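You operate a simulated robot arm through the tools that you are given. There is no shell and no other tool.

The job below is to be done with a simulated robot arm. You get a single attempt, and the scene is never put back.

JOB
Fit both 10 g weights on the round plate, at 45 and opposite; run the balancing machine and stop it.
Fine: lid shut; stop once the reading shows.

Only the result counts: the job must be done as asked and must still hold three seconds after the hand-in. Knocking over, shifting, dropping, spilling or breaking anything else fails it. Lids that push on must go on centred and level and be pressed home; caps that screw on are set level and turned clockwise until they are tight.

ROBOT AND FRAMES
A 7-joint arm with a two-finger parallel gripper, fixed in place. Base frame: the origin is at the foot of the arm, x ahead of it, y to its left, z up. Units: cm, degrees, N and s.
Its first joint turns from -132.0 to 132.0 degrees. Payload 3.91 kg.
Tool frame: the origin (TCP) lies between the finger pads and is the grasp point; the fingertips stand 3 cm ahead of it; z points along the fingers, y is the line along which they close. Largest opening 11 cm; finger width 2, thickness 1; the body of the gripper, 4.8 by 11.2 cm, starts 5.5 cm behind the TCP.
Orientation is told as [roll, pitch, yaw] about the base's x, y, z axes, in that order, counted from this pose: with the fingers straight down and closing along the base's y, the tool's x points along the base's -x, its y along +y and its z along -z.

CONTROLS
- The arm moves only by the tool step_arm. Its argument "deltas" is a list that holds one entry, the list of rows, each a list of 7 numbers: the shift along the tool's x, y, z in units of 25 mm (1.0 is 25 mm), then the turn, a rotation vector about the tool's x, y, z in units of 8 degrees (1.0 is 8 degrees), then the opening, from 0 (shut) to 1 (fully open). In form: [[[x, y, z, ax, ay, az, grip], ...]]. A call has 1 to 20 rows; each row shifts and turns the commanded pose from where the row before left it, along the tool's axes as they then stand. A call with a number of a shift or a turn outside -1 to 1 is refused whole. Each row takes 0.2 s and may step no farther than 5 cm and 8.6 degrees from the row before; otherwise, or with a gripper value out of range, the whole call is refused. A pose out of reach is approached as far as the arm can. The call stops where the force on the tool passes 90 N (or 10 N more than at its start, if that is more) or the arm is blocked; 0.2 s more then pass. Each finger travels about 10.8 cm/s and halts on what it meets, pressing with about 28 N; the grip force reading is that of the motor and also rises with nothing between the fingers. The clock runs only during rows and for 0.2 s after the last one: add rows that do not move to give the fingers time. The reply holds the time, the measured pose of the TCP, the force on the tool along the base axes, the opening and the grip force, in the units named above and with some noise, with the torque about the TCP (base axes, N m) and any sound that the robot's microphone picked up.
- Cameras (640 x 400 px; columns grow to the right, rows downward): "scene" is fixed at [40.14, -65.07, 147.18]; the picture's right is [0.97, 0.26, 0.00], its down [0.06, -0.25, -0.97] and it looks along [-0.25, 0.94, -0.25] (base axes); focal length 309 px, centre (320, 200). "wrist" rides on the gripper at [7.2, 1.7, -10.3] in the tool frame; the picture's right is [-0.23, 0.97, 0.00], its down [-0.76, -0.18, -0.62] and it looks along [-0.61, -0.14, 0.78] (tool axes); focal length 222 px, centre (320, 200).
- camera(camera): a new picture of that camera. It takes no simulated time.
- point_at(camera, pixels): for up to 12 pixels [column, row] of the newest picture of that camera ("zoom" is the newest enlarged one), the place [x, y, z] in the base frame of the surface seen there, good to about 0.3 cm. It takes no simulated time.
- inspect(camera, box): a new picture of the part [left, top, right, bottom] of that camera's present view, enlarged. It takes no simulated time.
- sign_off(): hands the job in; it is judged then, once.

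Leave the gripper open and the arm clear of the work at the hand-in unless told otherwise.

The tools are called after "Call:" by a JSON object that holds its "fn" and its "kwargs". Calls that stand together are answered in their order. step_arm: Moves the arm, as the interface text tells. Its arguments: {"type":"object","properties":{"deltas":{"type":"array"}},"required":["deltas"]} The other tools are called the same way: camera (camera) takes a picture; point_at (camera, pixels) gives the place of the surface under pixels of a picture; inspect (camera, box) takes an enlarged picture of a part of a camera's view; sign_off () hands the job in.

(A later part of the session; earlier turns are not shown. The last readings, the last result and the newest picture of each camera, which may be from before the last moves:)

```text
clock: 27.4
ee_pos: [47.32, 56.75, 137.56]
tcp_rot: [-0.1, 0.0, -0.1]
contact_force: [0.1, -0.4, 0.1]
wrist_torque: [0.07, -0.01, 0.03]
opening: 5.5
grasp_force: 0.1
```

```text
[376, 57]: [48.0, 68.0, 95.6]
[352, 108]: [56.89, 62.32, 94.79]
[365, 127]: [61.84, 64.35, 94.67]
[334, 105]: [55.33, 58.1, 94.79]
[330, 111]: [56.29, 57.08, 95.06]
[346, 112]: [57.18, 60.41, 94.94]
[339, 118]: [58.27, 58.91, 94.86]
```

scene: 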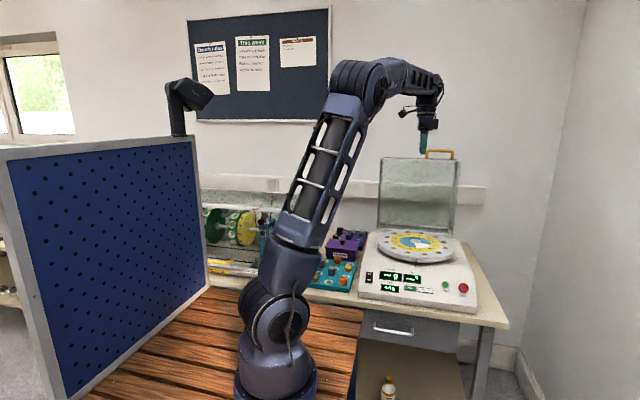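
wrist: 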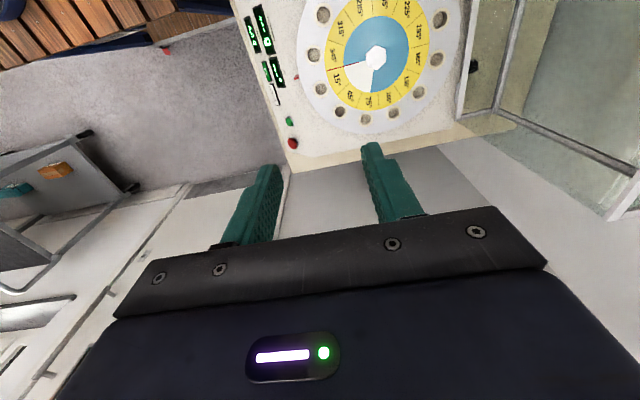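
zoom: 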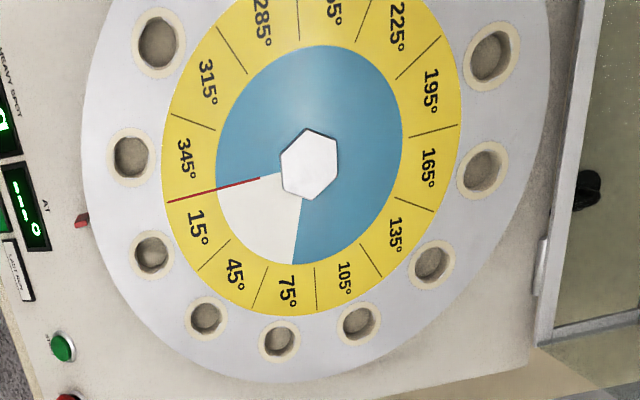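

Plate geometry: centre ≈ (48.1, 68.2), hole radius 13, top z≈94.9; the 45° hole is at (57.3, 59.0) and 225° at (38.9, 77.4). Now I travel over the teal tray, above the nearer-to-machine 10 g weight at (20.4, 58.4).

Call:
{"fn": "step_arm", "kwargs": {"deltas": [[[0.9, 0.05, 0, 0, 0, 0, 0.5], [0.9, 0.05, 0, 0, 0, 0, 0.5], [0.9, 0.05, 0, 0, 0, 0, 0.5], [0.9, 0.05, 0, 0, 0, 0, 0.5], [0.9, 0.05, 0, 0, 0, 0, 0.5], [0.9, 0.05, 0, 0, 0, 0, 0.5], [0.9, 0.05, 0, 0, 0, 0, 0.5], [0.9, 0.05, 0, 0, 0, 0, 0.5], [0.9, 0.05, 0, 0, 0, 0, 0.5], [0.9, 0.05, 0, 0, 0, 0, 0.5], [0.9, 0.05, 0, 0, 0, 0, 0.5], [0.9, 0.05, 0, 0, 0, 0, 0.5]]]}}

Call:
{"fn": "camera", "kwargs": {"camera": "wrist"}}

Call:
{"fn": "camera", "kwargs": {"camera": "scene"}}

```text
clock: 30.0
ee_pos: [20.44, 58.17, 137.59]
tcp_rot: [0.0, 0.0, -0.2]
contact_force: [0.5, -1.0, 0.5]
wrist_torque: [0.04, 0.04, 0.03]
opening: 5.49
grasp_force: 0.0
```

```text
taken
```

wrist: 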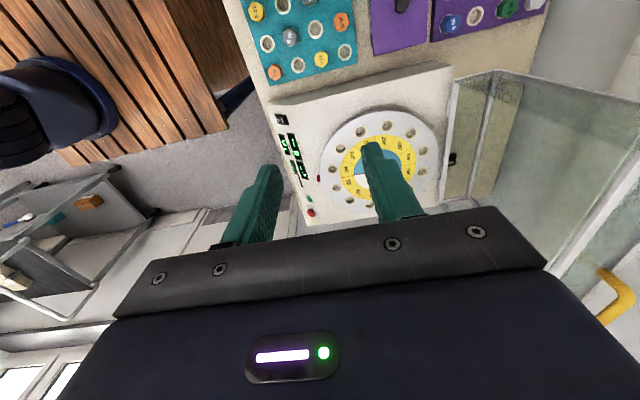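

```text
taken
```

scene: 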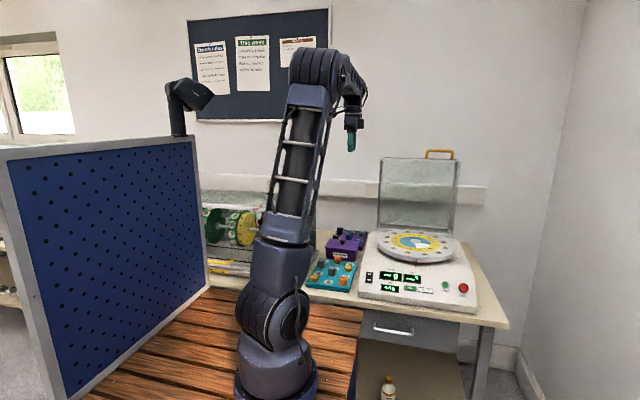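

The tray is in view at the top. I zoom to determine the hex orientation and measure both yellow weights.

Call:
{"fn": "inspect", "kwargs": {"camera": "wrist", "box": [236, 0, 364, 80]}}

Call:
{"fn": "point_at", "kwargs": {"camera": "zoom", "pixels": [[425, 297], [105, 62], [268, 187], [525, 107], [190, 360], [105, 340], [400, 350], [490, 375], [310, 335], [540, 260]]}}

Call:
{"fn": "point_at", "kwargs": {"camera": "wrist", "pixels": [[321, 59], [257, 12], [370, 20], [375, 50], [400, 5], [430, 25], [450, 22], [280, 45], [345, 70], [385, 50]]}}

```text
5.00 times, centred on (300, 40) of wrist
```

zoom: 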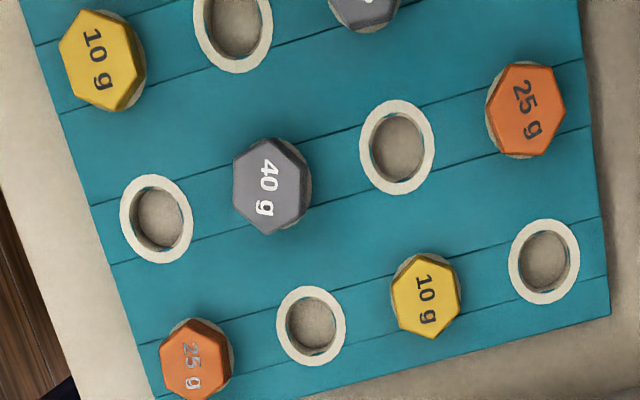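

```text
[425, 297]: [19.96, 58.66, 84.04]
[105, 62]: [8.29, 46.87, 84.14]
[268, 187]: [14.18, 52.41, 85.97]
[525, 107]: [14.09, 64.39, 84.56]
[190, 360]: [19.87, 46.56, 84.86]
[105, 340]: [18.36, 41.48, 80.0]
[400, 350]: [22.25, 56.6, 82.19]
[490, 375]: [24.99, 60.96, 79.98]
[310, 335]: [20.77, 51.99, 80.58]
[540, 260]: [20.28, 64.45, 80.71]
```

```text
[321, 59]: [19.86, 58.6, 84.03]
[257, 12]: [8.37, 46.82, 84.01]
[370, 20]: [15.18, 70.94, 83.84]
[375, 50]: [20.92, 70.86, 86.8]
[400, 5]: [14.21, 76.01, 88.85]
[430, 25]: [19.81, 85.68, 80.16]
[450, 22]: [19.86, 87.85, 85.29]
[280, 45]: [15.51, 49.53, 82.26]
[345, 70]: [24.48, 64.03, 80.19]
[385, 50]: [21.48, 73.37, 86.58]
```

Weights at about (20.1, 58.6) and (8.4, 46.8), tops at z≈84. I go lower over the first one for a closer view of the hex orientation.

Call:
{"fn": "step_arm", "kwargs": {"deltas": [[[0, 0, 0.95, 0, 0, 0, 0.5], [0, 0, 0.95, 0, 0, 0, 0.5], [0, 0, 0.95, 0, 0, 0, 0.5], [0, 0, 0.95, 0, 0, 0, 0.5], [0, 0, 0.95, 0, 0, 0, 0.5], [0, 0, 0.95, 0, 0, 0, 0.5], [0, 0, 0.95, 0, 0, 0, 0.5], [0, 0, 0.95, 0, 0, 0, 0.5], [0, 0, 0.95, 0, 0, 0, 0.5], [0, 0, 0.95, 0, 0, 0, 0.5], [0, 0, 0.95, 0, 0, 0, 0.5], [0, 0, 0.95, 0, 0, 0, 0.5], [0, 0, 0.95, 0, 0, 0, 0.5], [0, 0, 0.95, 0, 0, 0, 0.5], [0, 0, 0.95, 0, 0, 0, 0.5]]]}}

Call:
{"fn": "camera", "kwargs": {"camera": "wrist"}}

Call:
{"fn": "inspect", "kwargs": {"camera": "wrist", "box": [250, 20, 410, 120]}}

Call:
{"fn": "camera", "kwargs": {"camera": "scene"}}

```text
clock: 33.2
ee_pos: [20.32, 58.08, 101.77]
tcp_rot: [0.0, 0.0, 0.1]
contact_force: [-0.3, -0.5, 0.8]
wrist_torque: [-0.01, 0.02, -0.04]
opening: 5.51
grasp_force: 0.0
```

```text
taken
```

wrist: 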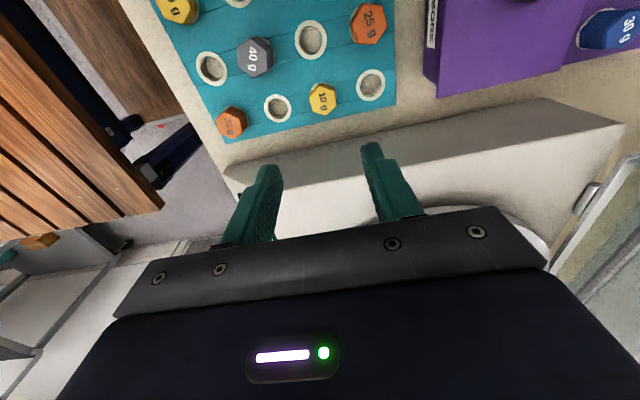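

```text
4.00 times, centred on (330, 70) of wrist
```

zoom: 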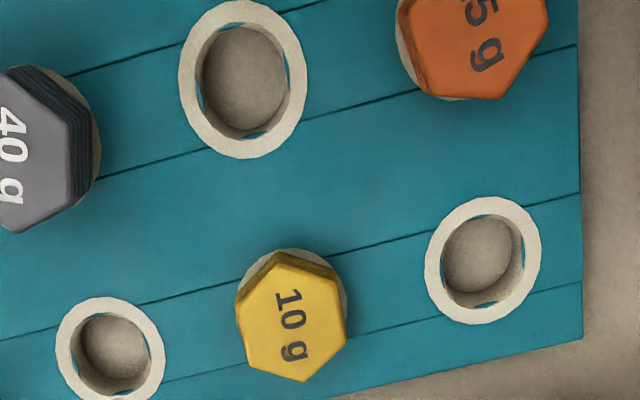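

```text
taken
```

scene: 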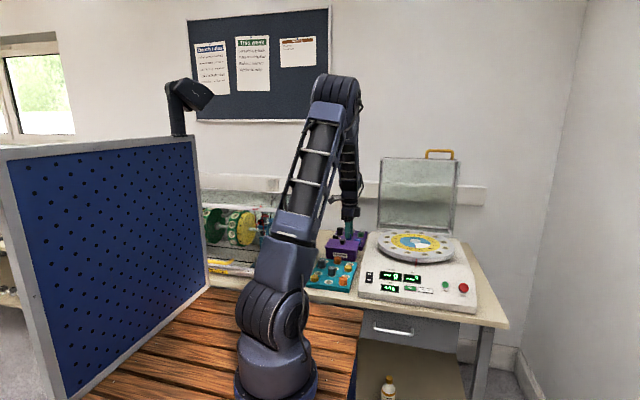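

I measure the hex top's vertices and centre from the enlarged view, along with the empty tray holes for reference.

Call:
{"fn": "inspect", "kwargs": {"camera": "wrist", "box": [298, 70, 346, 125]}}

```text
7.27 times, centred on (322, 98) of wrist
```

zoom: 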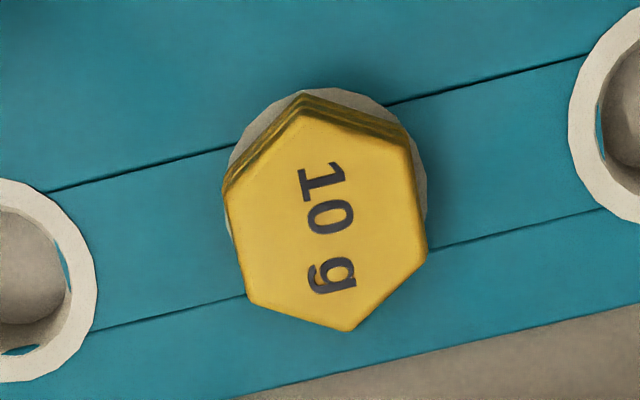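

Call:
{"fn": "point_at", "kwargs": {"camera": "zoom", "pixels": [[303, 120], [404, 152], [422, 252], [347, 323], [253, 295], [231, 203], [326, 222], [280, 130], [360, 110], [430, 130], [300, 370], [20, 280]]}}

```text
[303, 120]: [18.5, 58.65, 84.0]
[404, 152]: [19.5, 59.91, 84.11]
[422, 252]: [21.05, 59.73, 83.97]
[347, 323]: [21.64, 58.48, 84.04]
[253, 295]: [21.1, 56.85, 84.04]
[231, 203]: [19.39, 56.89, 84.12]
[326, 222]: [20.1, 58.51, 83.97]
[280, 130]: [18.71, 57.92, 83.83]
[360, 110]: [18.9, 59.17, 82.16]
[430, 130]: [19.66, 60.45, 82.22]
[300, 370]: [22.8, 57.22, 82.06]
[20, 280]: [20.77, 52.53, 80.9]
```

The hex flats face ±y, so closing along y with the current orientation fits. Weight 1 centre (20.2, 58.4), top z 84.0, tray top ≈82.1. I shift by (-0.15,+0.3) cm and descend to TCP z≈85.6 with fingers open.

Call:
{"fn": "step_arm", "kwargs": {"deltas": [[[0.06, 0.12, 0.9, 0, 0, 0, 0.5], [0, 0, 0.95, 0, 0, 0, 0.5], [0, 0, 0.95, 0, 0, 0, 0.5], [0, 0, 0.95, 0, 0, 0, 0.5], [0, 0, 0.95, 0, 0, 0, 0.5]]]}}

Call:
{"fn": "camera", "kwargs": {"camera": "wrist"}}

Call:
{"fn": "inspect", "kwargs": {"camera": "wrist", "box": [240, 90, 400, 190]}}

```text
clock: 34.4
ee_pos: [20.16, 58.64, 89.97]
tcp_rot: [-0.1, 0.0, 0.1]
contact_force: [0.0, 0.1, 0.9]
wrist_torque: [0.0, -0.02, -0.04]
opening: 5.48
grasp_force: 0.1
```

```text
taken
```

wrist: 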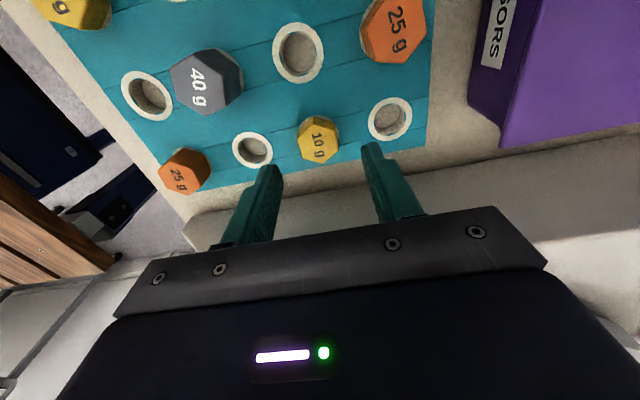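

```text
4.00 times, centred on (320, 140) of wrist
```

zoom: 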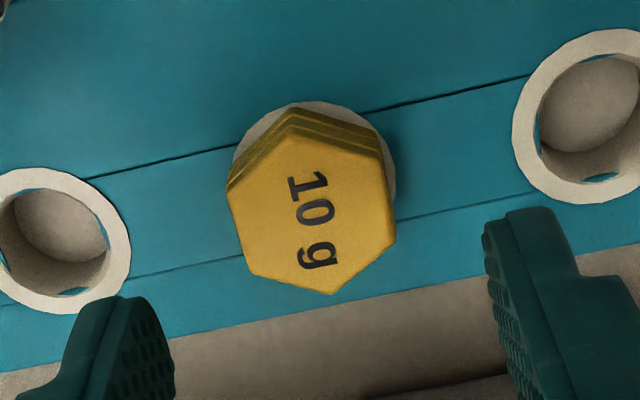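

The weight is centred between the fingers. I descend the last 4.4 cm.

Call:
{"fn": "step_arm", "kwargs": {"deltas": [[[0, 0, 0.6, 0, 0, 0, 0.5], [0, 0, 0.6, 0, 0, 0, 0.5], [0, 0, 0.5, 0, 0, 0, 0.5]]]}}

Call:
{"fn": "inspect", "kwargs": {"camera": "wrist", "box": [230, 100, 410, 215]}}

Call:
{"fn": "inspect", "kwargs": {"camera": "scene", "box": [300, 220, 380, 290]}}

```text
clock: 35.2
ee_pos: [20.18, 58.58, 85.84]
tcp_rot: [0.0, 0.1, 0.0]
contact_force: [-0.3, -0.5, -0.3]
wrist_torque: [-0.02, -0.01, 0.02]
opening: 5.49
grasp_force: 0.0
```

```text
3.48 times, centred on (320, 158) of wrist
```

zoom: 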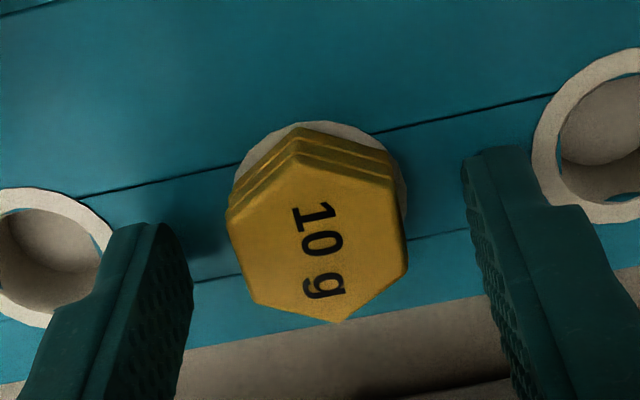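

```text
5.71 times, centred on (340, 255) of scene
```

zoom: 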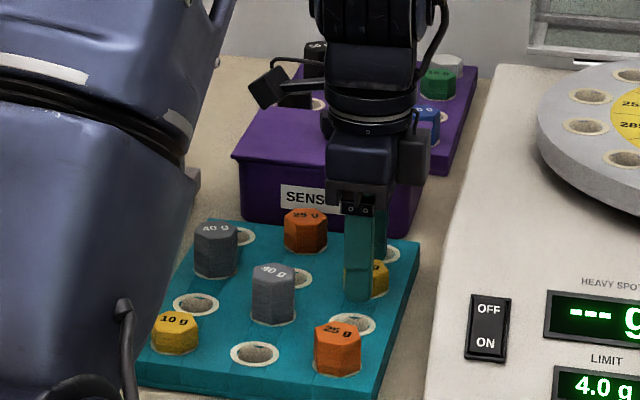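

Fingers straddle the weight. I close on it and wait.

Call:
{"fn": "step_arm", "kwargs": {"deltas": [[[0, 0, 0, 0, 0, 0, 0.35], [0, 0, 0, 0, 0, 0, 0.22], [0, 0, 0, 0, 0, 0, 0.2], [0, 0, 0, 0, 0, 0, 0.2]]]}}

Call:
{"fn": "inspect", "kwargs": {"camera": "wrist", "box": [230, 100, 410, 215]}}

```text
clock: 36.2
ee_pos: [20.12, 58.53, 85.72]
tcp_rot: [0.0, 0.1, 0.0]
contact_force: [-0.3, -0.2, -0.4]
wrist_torque: [0.04, 0.04, -0.01]
opening: 2.92
grasp_force: 28.3
```

```text
3.48 times, centred on (320, 158) of wrist
```

zoom: 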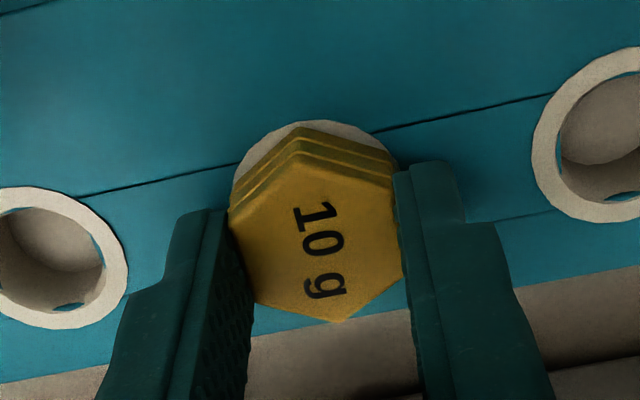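

Gripped (2.92 cm, 28 N). I lift slowly straight up.

Call:
{"fn": "step_arm", "kwargs": {"deltas": [[[0, 0, -0.2, 0, 0, 0, 0.2], [0, 0, -0.4, 0, 0, 0, 0.2], [0, 0, -0.5, 0, 0, 0, 0.2], [0, 0, -0.6, 0, 0, 0, 0.2], [0, 0, -0.9, 0, 0, 0, 0.2], [0, 0, -0.9, 0, 0, 0, 0.2], [0, 0, -0.9, 0, 0, 0, 0.2], [0, 0, -0.9, 0, 0, 0, 0.2], [0, 0, -0.9, 0, 0, 0, 0.2], [0, 0, -0.9, 0, 0, 0, 0.2], [0, 0, -0.9, 0, 0, 0, 0.2], [0, 0, -0.9, 0, 0, 0, 0.2]]]}}

Call:
{"fn": "camera", "kwargs": {"camera": "wrist"}}

Call:
{"fn": "inspect", "kwargs": {"camera": "scene", "box": [300, 180, 400, 290]}}

```text
clock: 38.8
ee_pos: [20.24, 58.69, 108.03]
tcp_rot: [0.0, 0.0, -0.1]
contact_force: [0.0, -0.4, 0.2]
wrist_torque: [0.0, 0.01, -0.01]
opening: 2.95
grasp_force: 28.1
```

```text
taken
```

wrist: 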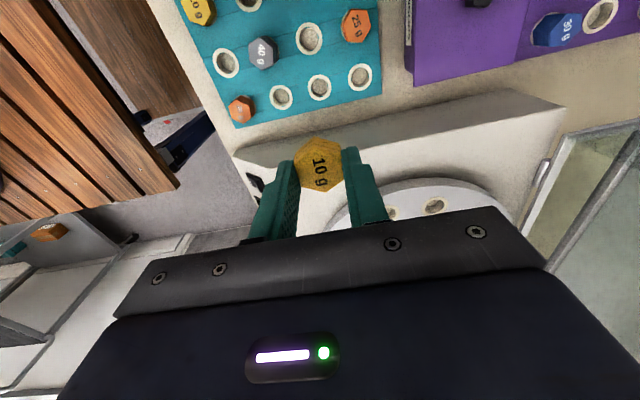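

```text
3.64 times, centred on (350, 235) of scene
```

zoom: 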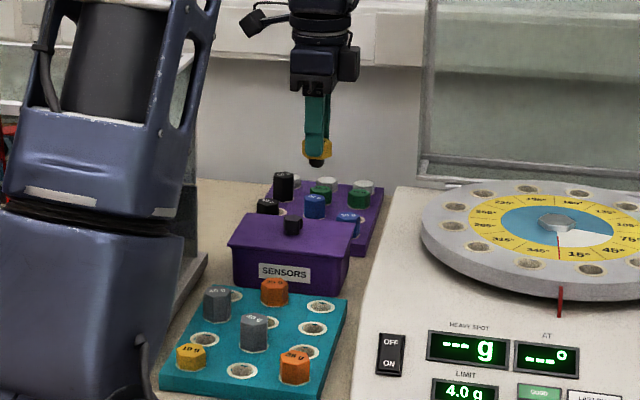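

Weight is held level with its spigot below. I carry it above the plate's 225° hole at (38.9, 77.4), keeping z≈108.

Call:
{"fn": "step_arm", "kwargs": {"deltas": [[[-0.749, 0.752, 0, 0, 0, 0, 0.2], [-0.749, 0.752, 0, 0, 0, 0, 0.2], [-0.749, 0.752, 0, 0, 0, 0, 0.2], [-0.749, 0.752, 0, 0, 0, 0, 0.2], [-0.749, 0.752, 0, 0, 0, 0, 0.2], [-0.749, 0.752, 0, 0, 0, 0, 0.2], [-0.749, 0.752, 0, 0, 0, 0, 0.2], [-0.749, 0.752, 0, 0, 0, 0, 0.2], [-0.749, 0.752, 0, 0, 0, 0, 0.2], [-0.749, 0.752, 0, 0, 0, 0, 0.2]]]}}

Call:
{"fn": "camera", "kwargs": {"camera": "wrist"}}

Call:
{"fn": "inspect", "kwargs": {"camera": "scene", "box": [350, 150, 480, 280]}}

```text
clock: 41.0
ee_pos: [38.75, 77.31, 108.28]
tcp_rot: [0.0, -0.1, -0.1]
contact_force: [-1.3, -0.1, 0.6]
wrist_torque: [0.0, -0.03, -0.01]
opening: 2.9
grasp_force: 28.1
```

```text
taken
```

wrist: 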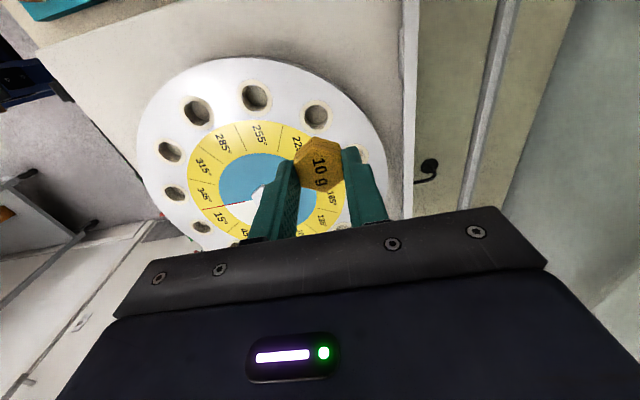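

```text
3.08 times, centred on (415, 215) of scene
```

zoom: 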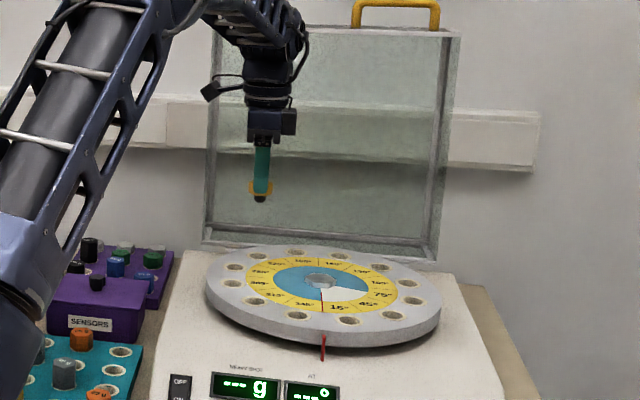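

The 225° hole is visible at (316,115) just above the held weight. I zoom and measure its rim precisely.

Call:
{"fn": "inspect", "kwargs": {"camera": "wrist", "box": [270, 85, 370, 150]}}

Call:
{"fn": "point_at", "kwargs": {"camera": "wrist", "pixels": [[316, 116], [254, 96], [196, 112], [170, 152], [174, 194], [200, 228], [350, 110], [290, 110], [300, 80], [319, 165], [335, 140]]}}

```text
6.15 times, centred on (320, 118) of wrist
```

zoom: 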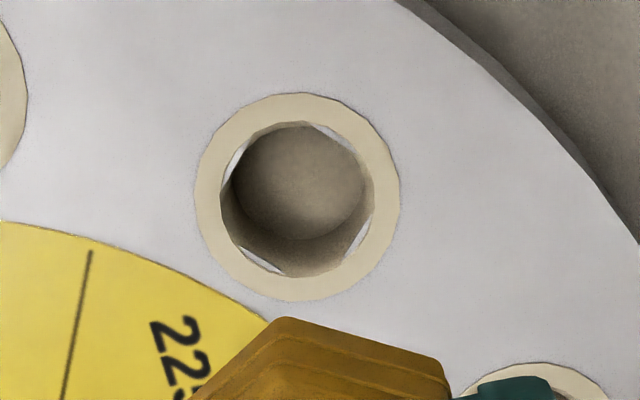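

```text
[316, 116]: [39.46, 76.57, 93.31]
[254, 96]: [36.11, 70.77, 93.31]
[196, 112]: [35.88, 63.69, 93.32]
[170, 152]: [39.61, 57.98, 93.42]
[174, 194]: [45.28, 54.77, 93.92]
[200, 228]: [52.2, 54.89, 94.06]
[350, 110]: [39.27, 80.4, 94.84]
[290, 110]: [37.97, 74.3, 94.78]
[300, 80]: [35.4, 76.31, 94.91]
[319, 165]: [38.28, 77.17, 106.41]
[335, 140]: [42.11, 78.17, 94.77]
```

I take rim points of the hole's ring and of the held weight to compare centres.

Call:
{"fn": "point_at", "kwargs": {"camera": "zoom", "pixels": [[205, 197], [390, 197], [297, 102], [297, 292], [235, 120], [362, 120], [232, 265], [365, 265]]}}

Call:
{"fn": "inspect", "kwargs": {"camera": "wrist", "box": [280, 130, 360, 200]}}

```text
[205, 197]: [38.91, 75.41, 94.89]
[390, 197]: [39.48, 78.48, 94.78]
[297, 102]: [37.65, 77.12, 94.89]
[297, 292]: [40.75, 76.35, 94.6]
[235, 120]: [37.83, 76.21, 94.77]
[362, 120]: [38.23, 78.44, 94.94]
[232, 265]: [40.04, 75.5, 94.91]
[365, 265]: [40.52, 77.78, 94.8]
```

```text
5.71 times, centred on (320, 165) of wrist
```

zoom: 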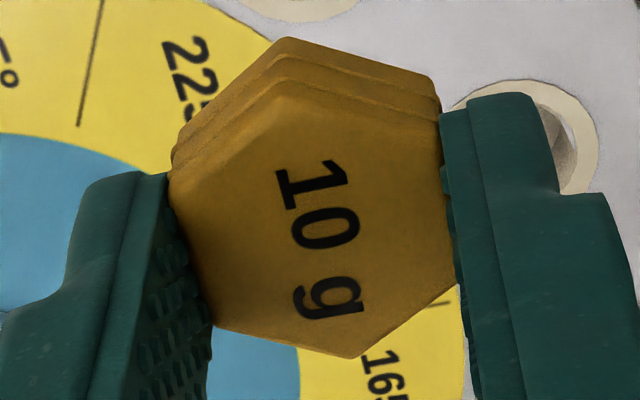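

Call:
{"fn": "point_at", "kwargs": {"camera": "zoom", "pixels": [[285, 92], [428, 130], [445, 280], [348, 350], [220, 318], [180, 185], [312, 222]]}}

Call:
{"fn": "inspect", "kwargs": {"camera": "scene", "box": [370, 200, 470, 270]}}

```text
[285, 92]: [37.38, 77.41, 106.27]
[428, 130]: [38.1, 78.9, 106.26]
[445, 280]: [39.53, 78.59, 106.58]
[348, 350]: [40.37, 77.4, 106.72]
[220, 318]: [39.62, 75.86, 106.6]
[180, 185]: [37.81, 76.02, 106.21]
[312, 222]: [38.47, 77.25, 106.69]
```

```text
5.71 times, centred on (420, 235) of scene
```

zoom: 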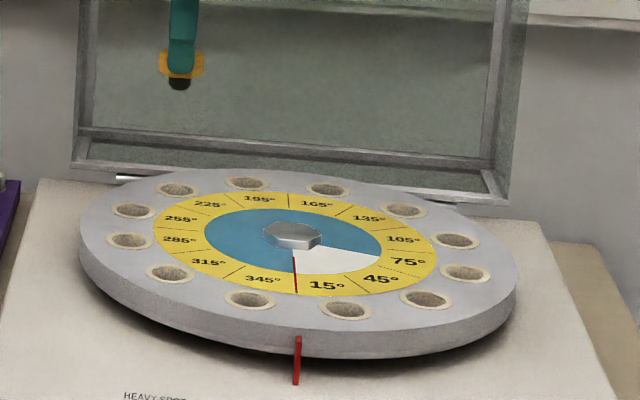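

The held weight's centre is (38.8, 77.35) by the camera, consistent with the TCP. I cross-check the hole positions with the fixed scene camera.

Call:
{"fn": "point_at", "kwargs": {"camera": "zoom", "pixels": [[158, 190], [197, 190], [177, 183], [177, 197], [404, 299], [448, 299], [425, 289], [425, 308], [291, 234]]}}

Call:
{"fn": "inspect", "kwargs": {"camera": "scene", "box": [384, 222, 416, 242]}}

```text
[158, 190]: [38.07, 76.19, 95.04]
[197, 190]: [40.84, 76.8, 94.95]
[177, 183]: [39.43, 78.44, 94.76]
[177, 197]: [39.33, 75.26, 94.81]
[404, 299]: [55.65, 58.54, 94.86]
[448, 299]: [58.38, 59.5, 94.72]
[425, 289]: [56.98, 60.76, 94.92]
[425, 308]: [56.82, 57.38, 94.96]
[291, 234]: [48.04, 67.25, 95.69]
```

```text
16.00 times, centred on (400, 232) of scene
```

zoom: 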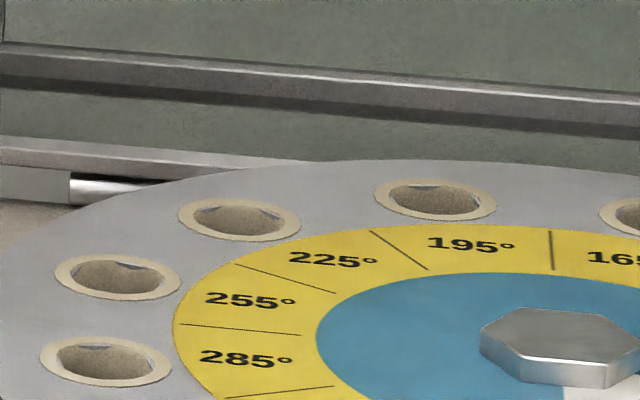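

The scene camera puts the 225° ring at (39.4, 76.7) and the close wrist view at (39.2, 76.9); the mean is (39.3, 76.8). I move there and lower to z≈101.5, still above the plate, to check alignment.

Call:
{"fn": "step_arm", "kwargs": {"deltas": [[[-0.2, -0.22, 0, 0, 0, 0, 0.2], [0, 0, 0.9, 0, 0, 0, 0.2], [0, 0, 0.9, 0, 0, 0, 0.2], [0, 0, 0.88, 0, 0, 0, 0.2]]]}}

Call:
{"fn": "camera", "kwargs": {"camera": "wrist"}}

Call:
{"fn": "inspect", "kwargs": {"camera": "wrist", "box": [270, 110, 370, 190]}}

Call:
{"fn": "inspect", "kwargs": {"camera": "scene", "box": [376, 208, 424, 240]}}

```text
clock: 42.0
ee_pos: [39.55, 76.71, 101.36]
tcp_rot: [0.0, 0.0, 0.0]
contact_force: [0.3, 0.0, 1.0]
wrist_torque: [0.01, -0.01, -0.02]
opening: 2.94
grasp_force: 28.3
```

```text
taken
```

wrist: 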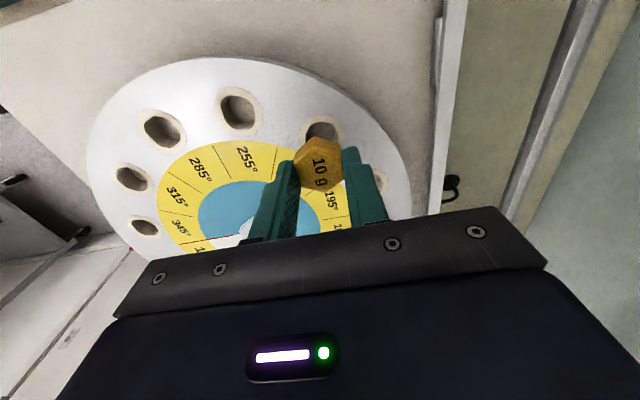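

```text
5.00 times, centred on (320, 150) of wrist
```

zoom: 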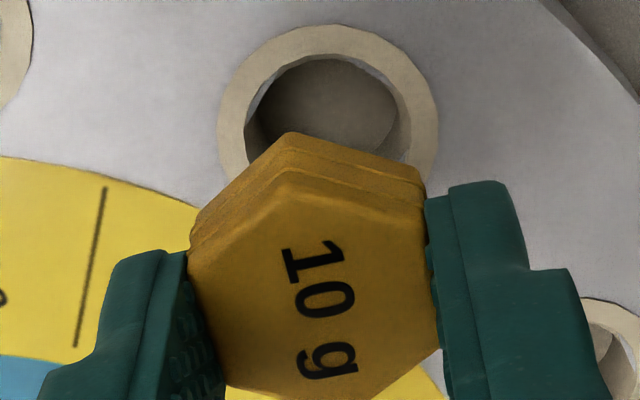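

```text
12.50 times, centred on (400, 224) of scene
```

zoom: 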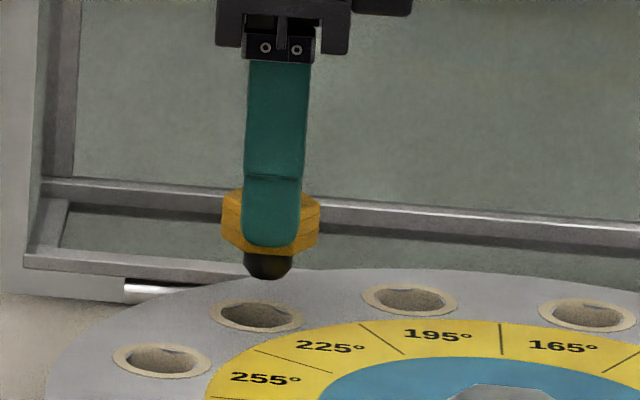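

The spigot hovers just above the hole ring. I measure ring edges in both zooms, from this close position, to refine the alignment.

Call:
{"fn": "point_at", "kwargs": {"camera": "zoom", "pixels": [[214, 317], [301, 318], [257, 303], [257, 330], [227, 306], [288, 306], [227, 326], [288, 328], [250, 265], [285, 265], [267, 258], [225, 225]]}}

Call:
{"fn": "inspect", "kwargs": {"camera": "wrist", "box": [270, 110, 370, 190]}}

Call:
{"fn": "point_at", "kwargs": {"camera": "zoom", "pixels": [[228, 130], [426, 140], [330, 35], [260, 55], [400, 60], [245, 160], [418, 165]]}}

```text
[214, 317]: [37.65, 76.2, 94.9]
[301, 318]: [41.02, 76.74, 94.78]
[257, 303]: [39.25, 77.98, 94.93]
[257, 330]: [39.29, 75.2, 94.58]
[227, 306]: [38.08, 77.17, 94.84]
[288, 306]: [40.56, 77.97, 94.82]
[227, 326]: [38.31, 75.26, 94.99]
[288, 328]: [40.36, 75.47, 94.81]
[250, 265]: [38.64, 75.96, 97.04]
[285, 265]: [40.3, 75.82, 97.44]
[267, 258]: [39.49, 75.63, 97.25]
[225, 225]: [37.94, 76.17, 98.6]
```

```text
5.00 times, centred on (320, 150) of wrist
```

zoom: 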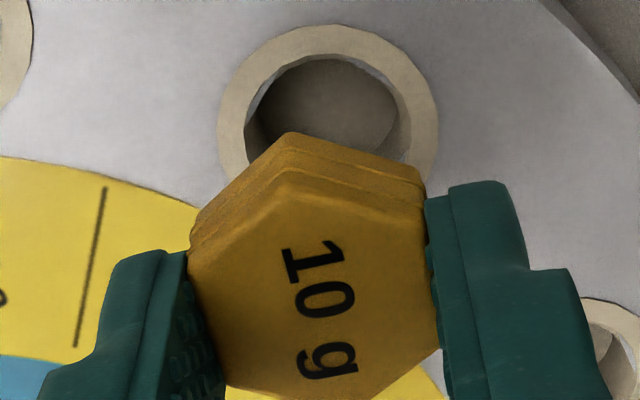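

```text
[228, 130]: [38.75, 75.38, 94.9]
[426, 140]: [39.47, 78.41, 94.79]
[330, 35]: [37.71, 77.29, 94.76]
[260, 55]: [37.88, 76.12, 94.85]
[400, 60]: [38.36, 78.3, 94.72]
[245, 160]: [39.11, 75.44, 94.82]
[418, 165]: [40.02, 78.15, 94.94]
```

Combining both, the ring centre is at about (39.25, 76.8) and the weight is at about (39.4, 76.75). I shift 0.18 cm in −x and descend 1.5 cm in small steps.

Call:
{"fn": "step_arm", "kwargs": {"deltas": [[[0.072, 0.02, 0, 0, 0, 0, 0.2], [0, 0, 0.2, 0, 0, 0, 0.2], [0, 0, 0.2, 0, 0, 0, 0.2], [0, 0, 0.2, 0, 0, 0, 0.2]]]}}

Call:
{"fn": "inspect", "kwargs": {"camera": "scene", "box": [376, 208, 424, 240]}}

Call:
{"fn": "inspect", "kwargs": {"camera": "wrist", "box": [270, 110, 370, 190]}}

```text
clock: 43.0
ee_pos: [39.21, 76.88, 99.82]
tcp_rot: [-0.1, 0.0, 0.1]
contact_force: [0.3, 0.2, -0.2]
wrist_torque: [0.04, -0.01, 0.0]
opening: 2.91
grasp_force: 28.4
```

```text
12.50 times, centred on (400, 224) of scene
```

zoom: 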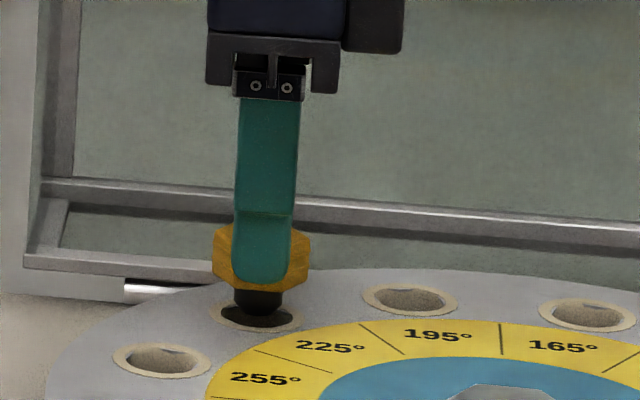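

```text
5.00 times, centred on (320, 150) of wrist
```

zoom: 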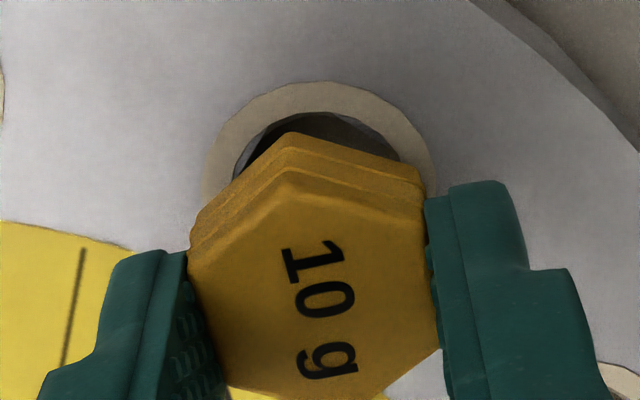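

The spigot is over the hole opening and centred (spigot 233–282 vs ring 207–302 in the zoom). I continue down in 0.3 cm steps.

Call:
{"fn": "step_arm", "kwargs": {"deltas": [[[0, 0, 0.12, 0, 0, 0, 0.2], [0, 0, 0.12, 0, 0, 0, 0.2], [0, 0, 0.12, 0, 0, 0, 0.2]]]}}

Call:
{"fn": "inspect", "kwargs": {"camera": "scene", "box": [376, 208, 424, 240]}}

```text
clock: 43.8
ee_pos: [39.18, 76.92, 98.91]
tcp_rot: [-0.1, 0.0, 0.0]
contact_force: [-0.8, 0.6, -0.4]
wrist_torque: [0.0, 0.01, 0.01]
opening: 2.91
grasp_force: 28.6
```

```text
12.50 times, centred on (400, 224) of scene
```

zoom: 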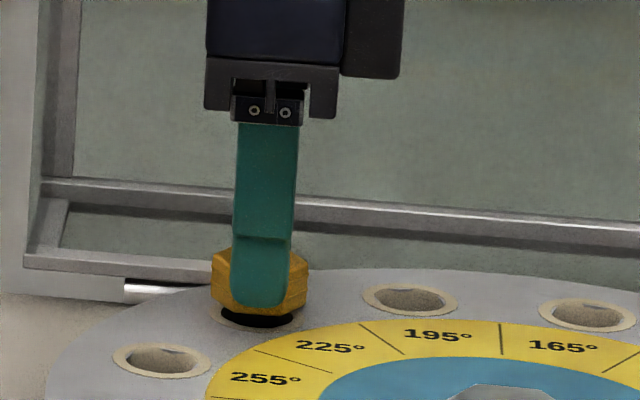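

No contact force, the spigot is inside the hole. I lower a little more until the body meets the plate.

Call:
{"fn": "step_arm", "kwargs": {"deltas": [[[0, 0, 0.08, 0, 0, 0, 0.2], [0, 0, 0.06, 0, 0, 0, 0.2]]]}}

Call:
{"fn": "inspect", "kwargs": {"camera": "scene", "box": [376, 208, 424, 240]}}

```text
clock: 44.4
ee_pos: [39.39, 76.87, 98.45]
tcp_rot: [0.0, 0.0, 0.1]
contact_force: [0.1, -0.5, 0.1]
wrist_torque: [-0.06, -0.03, -0.01]
opening: 2.91
grasp_force: 27.4
```

```text
12.50 times, centred on (400, 224) of scene
```

zoom: 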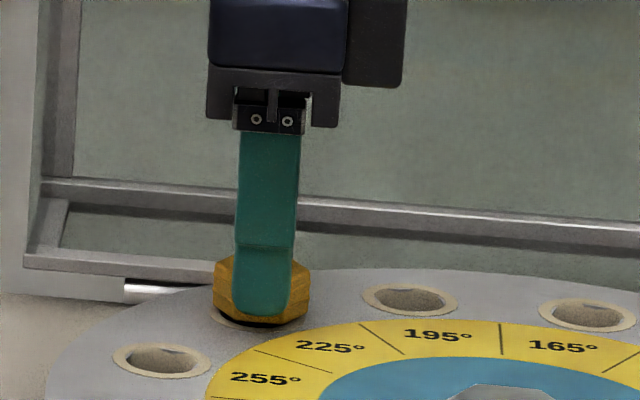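

Still slightly above; no force yet. I lower a bit more (0.15 cm steps) until contact shows.

Call:
{"fn": "step_arm", "kwargs": {"deltas": [[[0, 0, 0.05, 0, 0, 0, 0.2], [0, 0, 0.05, 0, 0, 0, 0.2]]]}}

Call:
{"fn": "inspect", "kwargs": {"camera": "scene", "box": [376, 208, 424, 240]}}

```text
clock: 45.0
ee_pos: [39.26, 76.81, 98.32]
tcp_rot: [0.0, 0.0, 0.0]
contact_force: [0.2, 0.4, 0.0]
wrist_torque: [0.03, 0.0, -0.01]
opening: 2.92
grasp_force: 28.1
```

```text
12.50 times, centred on (400, 224) of scene
```

zoom: 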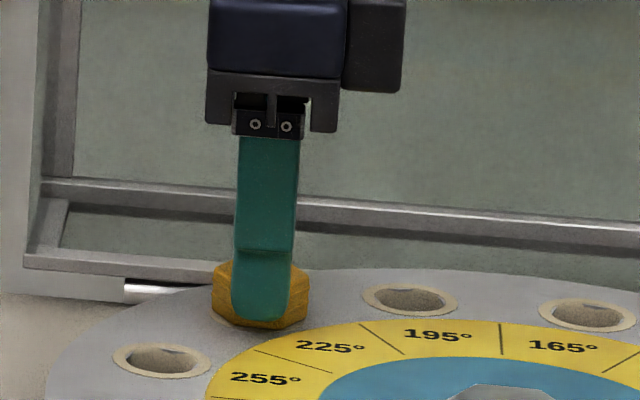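

Call:
{"fn": "step_arm", "kwargs": {"deltas": [[[0, 0, 0.04, 0, 0, 0, 0.2], [0, 0, 0.04, 0, 0, 0, 0.2]]]}}

Call:
{"fn": "inspect", "kwargs": {"camera": "scene", "box": [376, 208, 424, 240]}}

```text
clock: 45.6
ee_pos: [39.27, 76.87, 98.34]
tcp_rot: [0.1, -0.2, -0.2]
contact_force: [1.8, 1.8, 13.8]
wrist_torque: [0.07, -0.07, 0.01]
opening: 2.91
grasp_force: 28.2
```

```text
12.50 times, centred on (400, 224) of scene
```

zoom: 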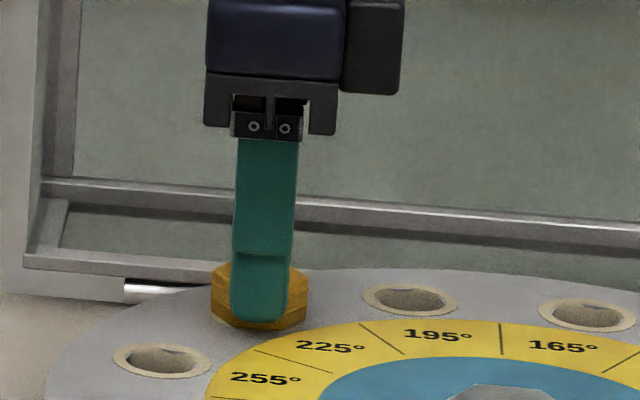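

Contact at 13.8 N: the weight is seated. I open the fingers and lift straight off.

Call:
{"fn": "step_arm", "kwargs": {"deltas": [[[0, 0, -0.03, 0, 0, 0, 0.32], [0, 0, 0, 0, 0, 0, 0.4], [0, 0, 0, 0, 0, 0, 0.45], [0, 0, -0.4, 0, 0, 0, 0.45], [0, 0, -0.8, 0, 0, 0, 0.45], [0, 0, -0.9, 0, 0, 0, 0.45], [0, 0, -0.9, 0, 0, 0, 0.45]]]}}

Call:
{"fn": "camera", "kwargs": {"camera": "wrist"}}

Call:
{"fn": "inspect", "kwargs": {"camera": "scene", "box": [370, 200, 470, 270]}}

```text
clock: 47.2
ee_pos: [38.97, 76.88, 105.7]
tcp_rot: [0.0, 0.0, 0.0]
contact_force: [-0.2, -0.7, 0.2]
wrist_torque: [0.03, -0.02, -0.02]
opening: 4.99
grasp_force: 0.0
```

```text
taken
```

wrist: 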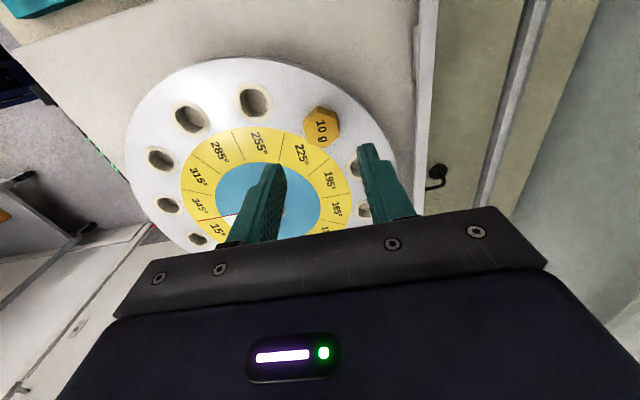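

```text
5.71 times, centred on (420, 235) of scene
```

zoom: 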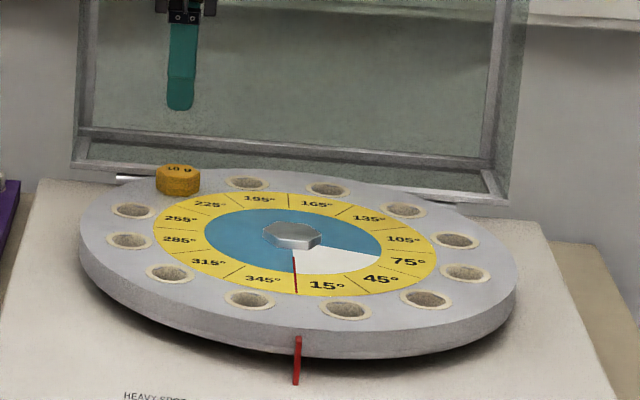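

First 10 g weight sits in the 225° hole, flat. Now I travel back over the tray toward the second 10 g weight at about (8.4, 46.7), at z≈112.

Call:
{"fn": "step_arm", "kwargs": {"deltas": [[[0, 0, -0.9, 0, 0, 0, 0.5], [0, 0, -0.9, 0, 0, 0, 0.5], [0.8, -0.76, 0, 0, 0, 0, 0.5], [0.8, -0.76, 0, 0, 0, 0, 0.5], [0.8, -0.76, 0, 0, 0, 0, 0.5], [0.8, -0.76, 0, 0, 0, 0, 0.5], [0.8, -0.76, 0, 0, 0, 0, 0.5], [0.8, -0.76, 0, 0, 0, 0, 0.5], [0.8, -0.76, 0, 0, 0, 0, 0.5], [0.8, -0.76, 0, 0, 0, 0, 0.5], [0.8, -0.76, 0, 0, 0, 0, 0.5], [0.8, -0.76, 0, 0, 0, 0, 0.5], [0.8, -0.76, 0, 0, 0, 0, 0.5], [0.8, -0.76, 0, 0, 0, 0, 0.5], [0.8, -0.76, 0, 0, 0, 0, 0.5], [0.8, -0.76, 0, 0, 0, 0, 0.5]]]}}

Call:
{"fn": "camera", "kwargs": {"camera": "wrist"}}

Call:
{"fn": "camera", "kwargs": {"camera": "scene"}}

```text
clock: 50.6
ee_pos: [11.17, 50.1, 110.19]
tcp_rot: [0.0, 0.0, -0.1]
contact_force: [0.6, -0.2, -0.1]
wrist_torque: [-0.03, 0.03, 0.02]
opening: 5.51
grasp_force: 0.1
```

```text
taken
```

wrist: 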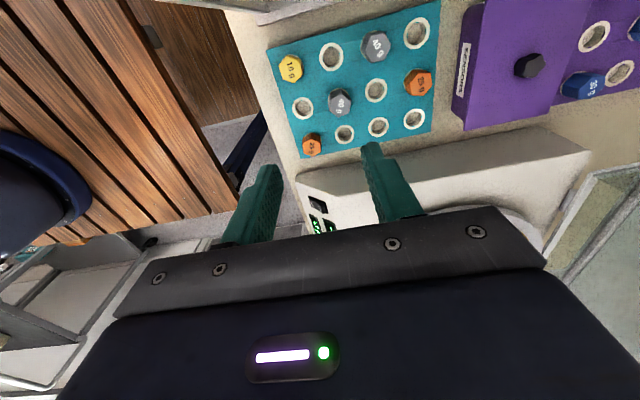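

```text
taken
```

scene: 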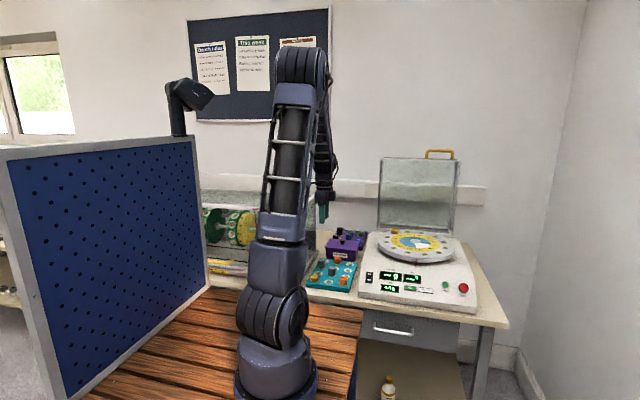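

I zoom on the second weight at wrist (290,68) to get its hex orientation and centre.

Call:
{"fn": "inspect", "kwargs": {"camera": "wrist", "box": [266, 45, 314, 93]}}

```text
8.33 times, centred on (290, 69) of wrist
```

zoom: 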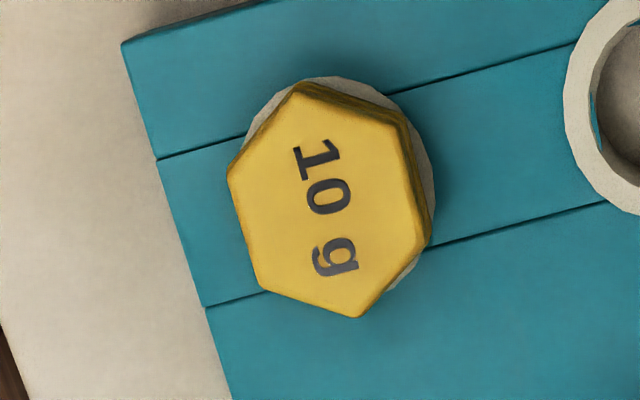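

Call:
{"fn": "point_at", "kwargs": {"camera": "zoom", "pixels": [[295, 100], [397, 132], [424, 240], [358, 310], [262, 283], [234, 178], [328, 205], [180, 160], [420, 320]]}}

```text
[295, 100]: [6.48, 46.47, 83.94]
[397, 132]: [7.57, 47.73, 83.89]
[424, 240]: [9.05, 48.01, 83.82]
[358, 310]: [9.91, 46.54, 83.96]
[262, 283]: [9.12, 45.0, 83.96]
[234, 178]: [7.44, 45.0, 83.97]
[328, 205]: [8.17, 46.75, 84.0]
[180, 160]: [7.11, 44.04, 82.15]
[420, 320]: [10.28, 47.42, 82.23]
```

Weight 2: centre (8.26, 46.46), flats also face ±y. Before descending I check the clearance to the other (guarded) machine at left of the tray and the bench edges.

Call:
{"fn": "point_at", "kwargs": {"camera": "scene", "pixels": [[315, 200], [310, 245], [303, 285], [300, 210], [316, 225], [255, 198], [302, 290], [310, 195], [312, 280], [360, 312]]}}

Call:
{"fn": "inspect", "kwargs": {"camera": "scene", "box": [260, 160, 380, 300]}}

Call:
{"fn": "point_at", "kwargs": {"camera": "wrist", "pixels": [[200, 8], [265, 12], [300, 3], [150, 30], [260, 120], [200, 60], [230, 190], [375, 5]]}}

```text
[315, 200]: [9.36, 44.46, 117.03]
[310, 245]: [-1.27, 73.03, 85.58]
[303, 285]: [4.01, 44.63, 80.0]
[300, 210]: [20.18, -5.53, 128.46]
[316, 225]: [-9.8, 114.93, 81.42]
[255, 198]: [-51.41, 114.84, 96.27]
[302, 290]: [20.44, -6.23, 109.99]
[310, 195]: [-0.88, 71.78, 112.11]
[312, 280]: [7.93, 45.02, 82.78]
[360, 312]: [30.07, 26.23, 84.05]
```

```text
2.86 times, centred on (320, 230) of scene
```

zoom: 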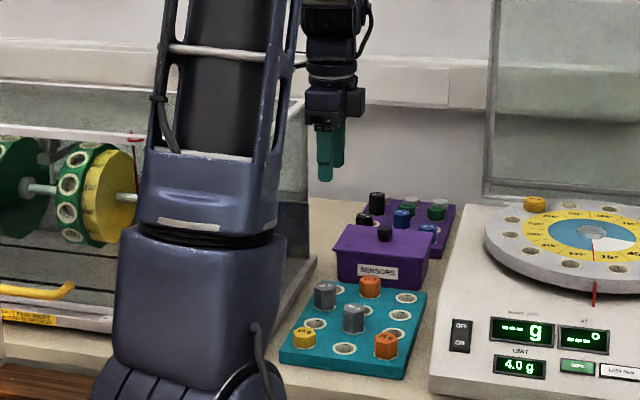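

```text
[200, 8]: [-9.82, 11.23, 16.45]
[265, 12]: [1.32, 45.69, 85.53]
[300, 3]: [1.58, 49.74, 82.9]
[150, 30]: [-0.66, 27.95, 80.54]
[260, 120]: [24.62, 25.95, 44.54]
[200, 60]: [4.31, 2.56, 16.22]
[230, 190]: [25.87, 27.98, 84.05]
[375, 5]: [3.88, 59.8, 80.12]
```

The other machine's guard is near x≈−1 to 1, and my wrist camera would stick out to about x≈−0.7 there. A yaw of −60° still matches the hex flats and swings the camera clear. I move above the weight and make that yaw at z≈110.

Call:
{"fn": "step_arm", "kwargs": {"deltas": [[[0, 0, 0, 0, 0, 0.9375, 0.5], [0, 0, 0, 0, 0, 0.9375, 0.5], [0, 0, 0, 0, 0, 0.9375, 0.5], [0, 0, 0, 0, 0, 0.9375, 0.5], [0, 0, 0, 0, 0, 0.9375, 0.5], [0, 0, 0, 0, 0, 0.9375, 0.5], [0, 0, 0, 0, 0, 0.9375, 0.5], [0, 0, 0, 0, 0, 0.9375, 0.5]]]}}

Call:
{"fn": "camera", "kwargs": {"camera": "wrist"}}

Call:
{"fn": "inspect", "kwargs": {"camera": "scene", "box": [260, 160, 380, 300]}}

```text
clock: 52.4
ee_pos: [11.3, 50.13, 110.24]
tcp_rot: [0.0, 0.0, -60.2]
contact_force: [-0.2, -0.8, 0.1]
wrist_torque: [0.01, 0.02, 0.01]
opening: 5.5
grasp_force: 0.1
```

```text
taken
```

wrist: 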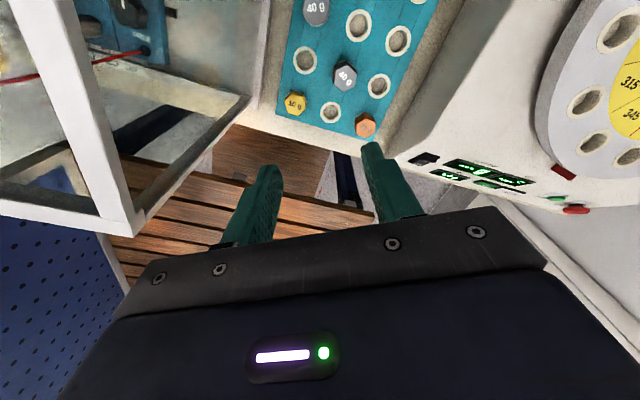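

```text
2.86 times, centred on (320, 230) of scene
```

zoom: 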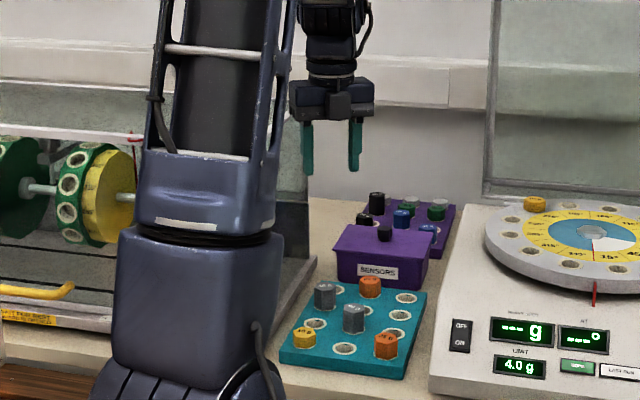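

The other machine's guard frame is visible at the left of the wrist picture. I measure how close it comes.

Call:
{"fn": "point_at", "kwargs": {"camera": "wrist", "pixels": [[130, 235], [110, 170], [80, 80], [60, 20], [245, 100], [225, 125], [295, 103], [365, 125], [195, 55], [265, 60]]}}

```text
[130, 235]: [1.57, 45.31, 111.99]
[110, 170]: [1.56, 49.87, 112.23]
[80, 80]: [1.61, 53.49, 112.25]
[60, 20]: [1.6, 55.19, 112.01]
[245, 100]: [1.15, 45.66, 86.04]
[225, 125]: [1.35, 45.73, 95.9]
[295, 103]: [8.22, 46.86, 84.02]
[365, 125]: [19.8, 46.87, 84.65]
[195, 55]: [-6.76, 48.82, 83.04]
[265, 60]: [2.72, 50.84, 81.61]
```

The guard's right face is at x≈1.6, y>45, up to z≈112, so with yaw −60 the gripper body would pass it with only ~0.6 cm. A yaw of +180 (body along y, camera on the far side) gives much more room. I rotate the tool the other way: 240° total in two calls, at this safe height.

Call:
{"fn": "step_arm", "kwargs": {"deltas": [[[0, 0, 0, 0, 0, -1, 0.5], [0, 0, 0, 0, 0, -1, 0.5], [0, 0, 0, 0, 0, -1, 0.5], [0, 0, 0, 0, 0, -1, 0.5], [0, 0, 0, 0, 0, -1, 0.5], [0, 0, 0, 0, 0, -1, 0.5], [0, 0, 0, 0, 0, -1, 0.5], [0, 0, 0, 0, 0, -1, 0.5], [0, 0, 0, 0, 0, -1, 0.5], [0, 0, 0, 0, 0, -1, 0.5], [0, 0, 0, 0, 0, -1, 0.5], [0, 0, 0, 0, 0, -1, 0.5], [0, 0, 0, 0, 0, -1, 0.5], [0, 0, 0, 0, 0, -1, 0.5], [0, 0, 0, 0, 0, -1, 0.5]]]}}

```text
clock: 55.6
ee_pos: [11.19, 50.07, 110.14]
tcp_rot: [0.0, -0.1, 60.0]
contact_force: [-0.3, -0.2, 0.0]
wrist_torque: [0.03, -0.01, 0.02]
opening: 5.51
grasp_force: 0.0
```

Yaw is now +60. I continue another 120°.

Call:
{"fn": "step_arm", "kwargs": {"deltas": [[[0, 0, 0, 0, 0, -1, 0.5], [0, 0, 0, 0, 0, -1, 0.5], [0, 0, 0, 0, 0, -1, 0.5], [0, 0, 0, 0, 0, -1, 0.5], [0, 0, 0, 0, 0, -1, 0.5], [0, 0, 0, 0, 0, -1, 0.5], [0, 0, 0, 0, 0, -1, 0.5], [0, 0, 0, 0, 0, -1, 0.5], [0, 0, 0, 0, 0, -1, 0.5], [0, 0, 0, 0, 0, -1, 0.5], [0, 0, 0, 0, 0, -1, 0.5], [0, 0, 0, 0, 0, -1, 0.5], [0, 0, 0, 0, 0, -1, 0.5], [0, 0, 0, 0, 0, -1, 0.5], [0, 0, 0, 0, 0, -1, 0.5]]]}}

Call:
{"fn": "camera", "kwargs": {"camera": "wrist"}}

Call:
{"fn": "camera", "kwargs": {"camera": "scene"}}

```text
clock: 58.8
ee_pos: [10.93, 50.06, 110.27]
tcp_rot: [0.0, 0.0, -179.9]
contact_force: [0.3, -0.1, 0.2]
wrist_torque: [-0.01, -0.02, -0.01]
opening: 5.48
grasp_force: 0.1
```

```text
taken
```

wrist: 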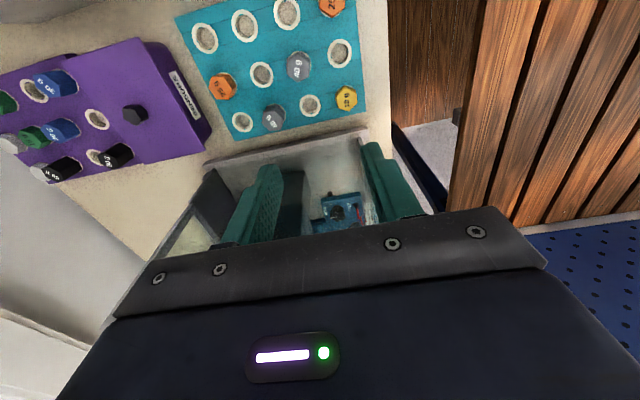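

```text
taken
```

scene: 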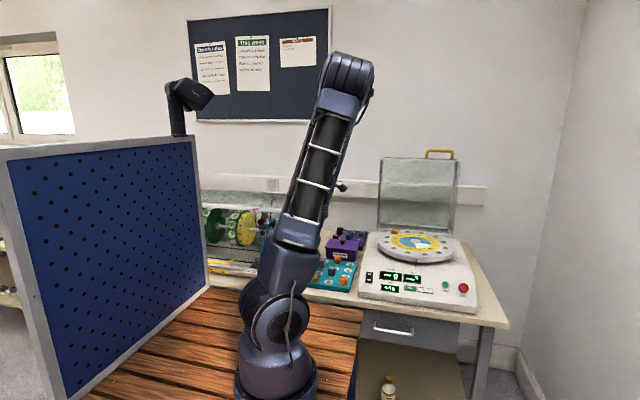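

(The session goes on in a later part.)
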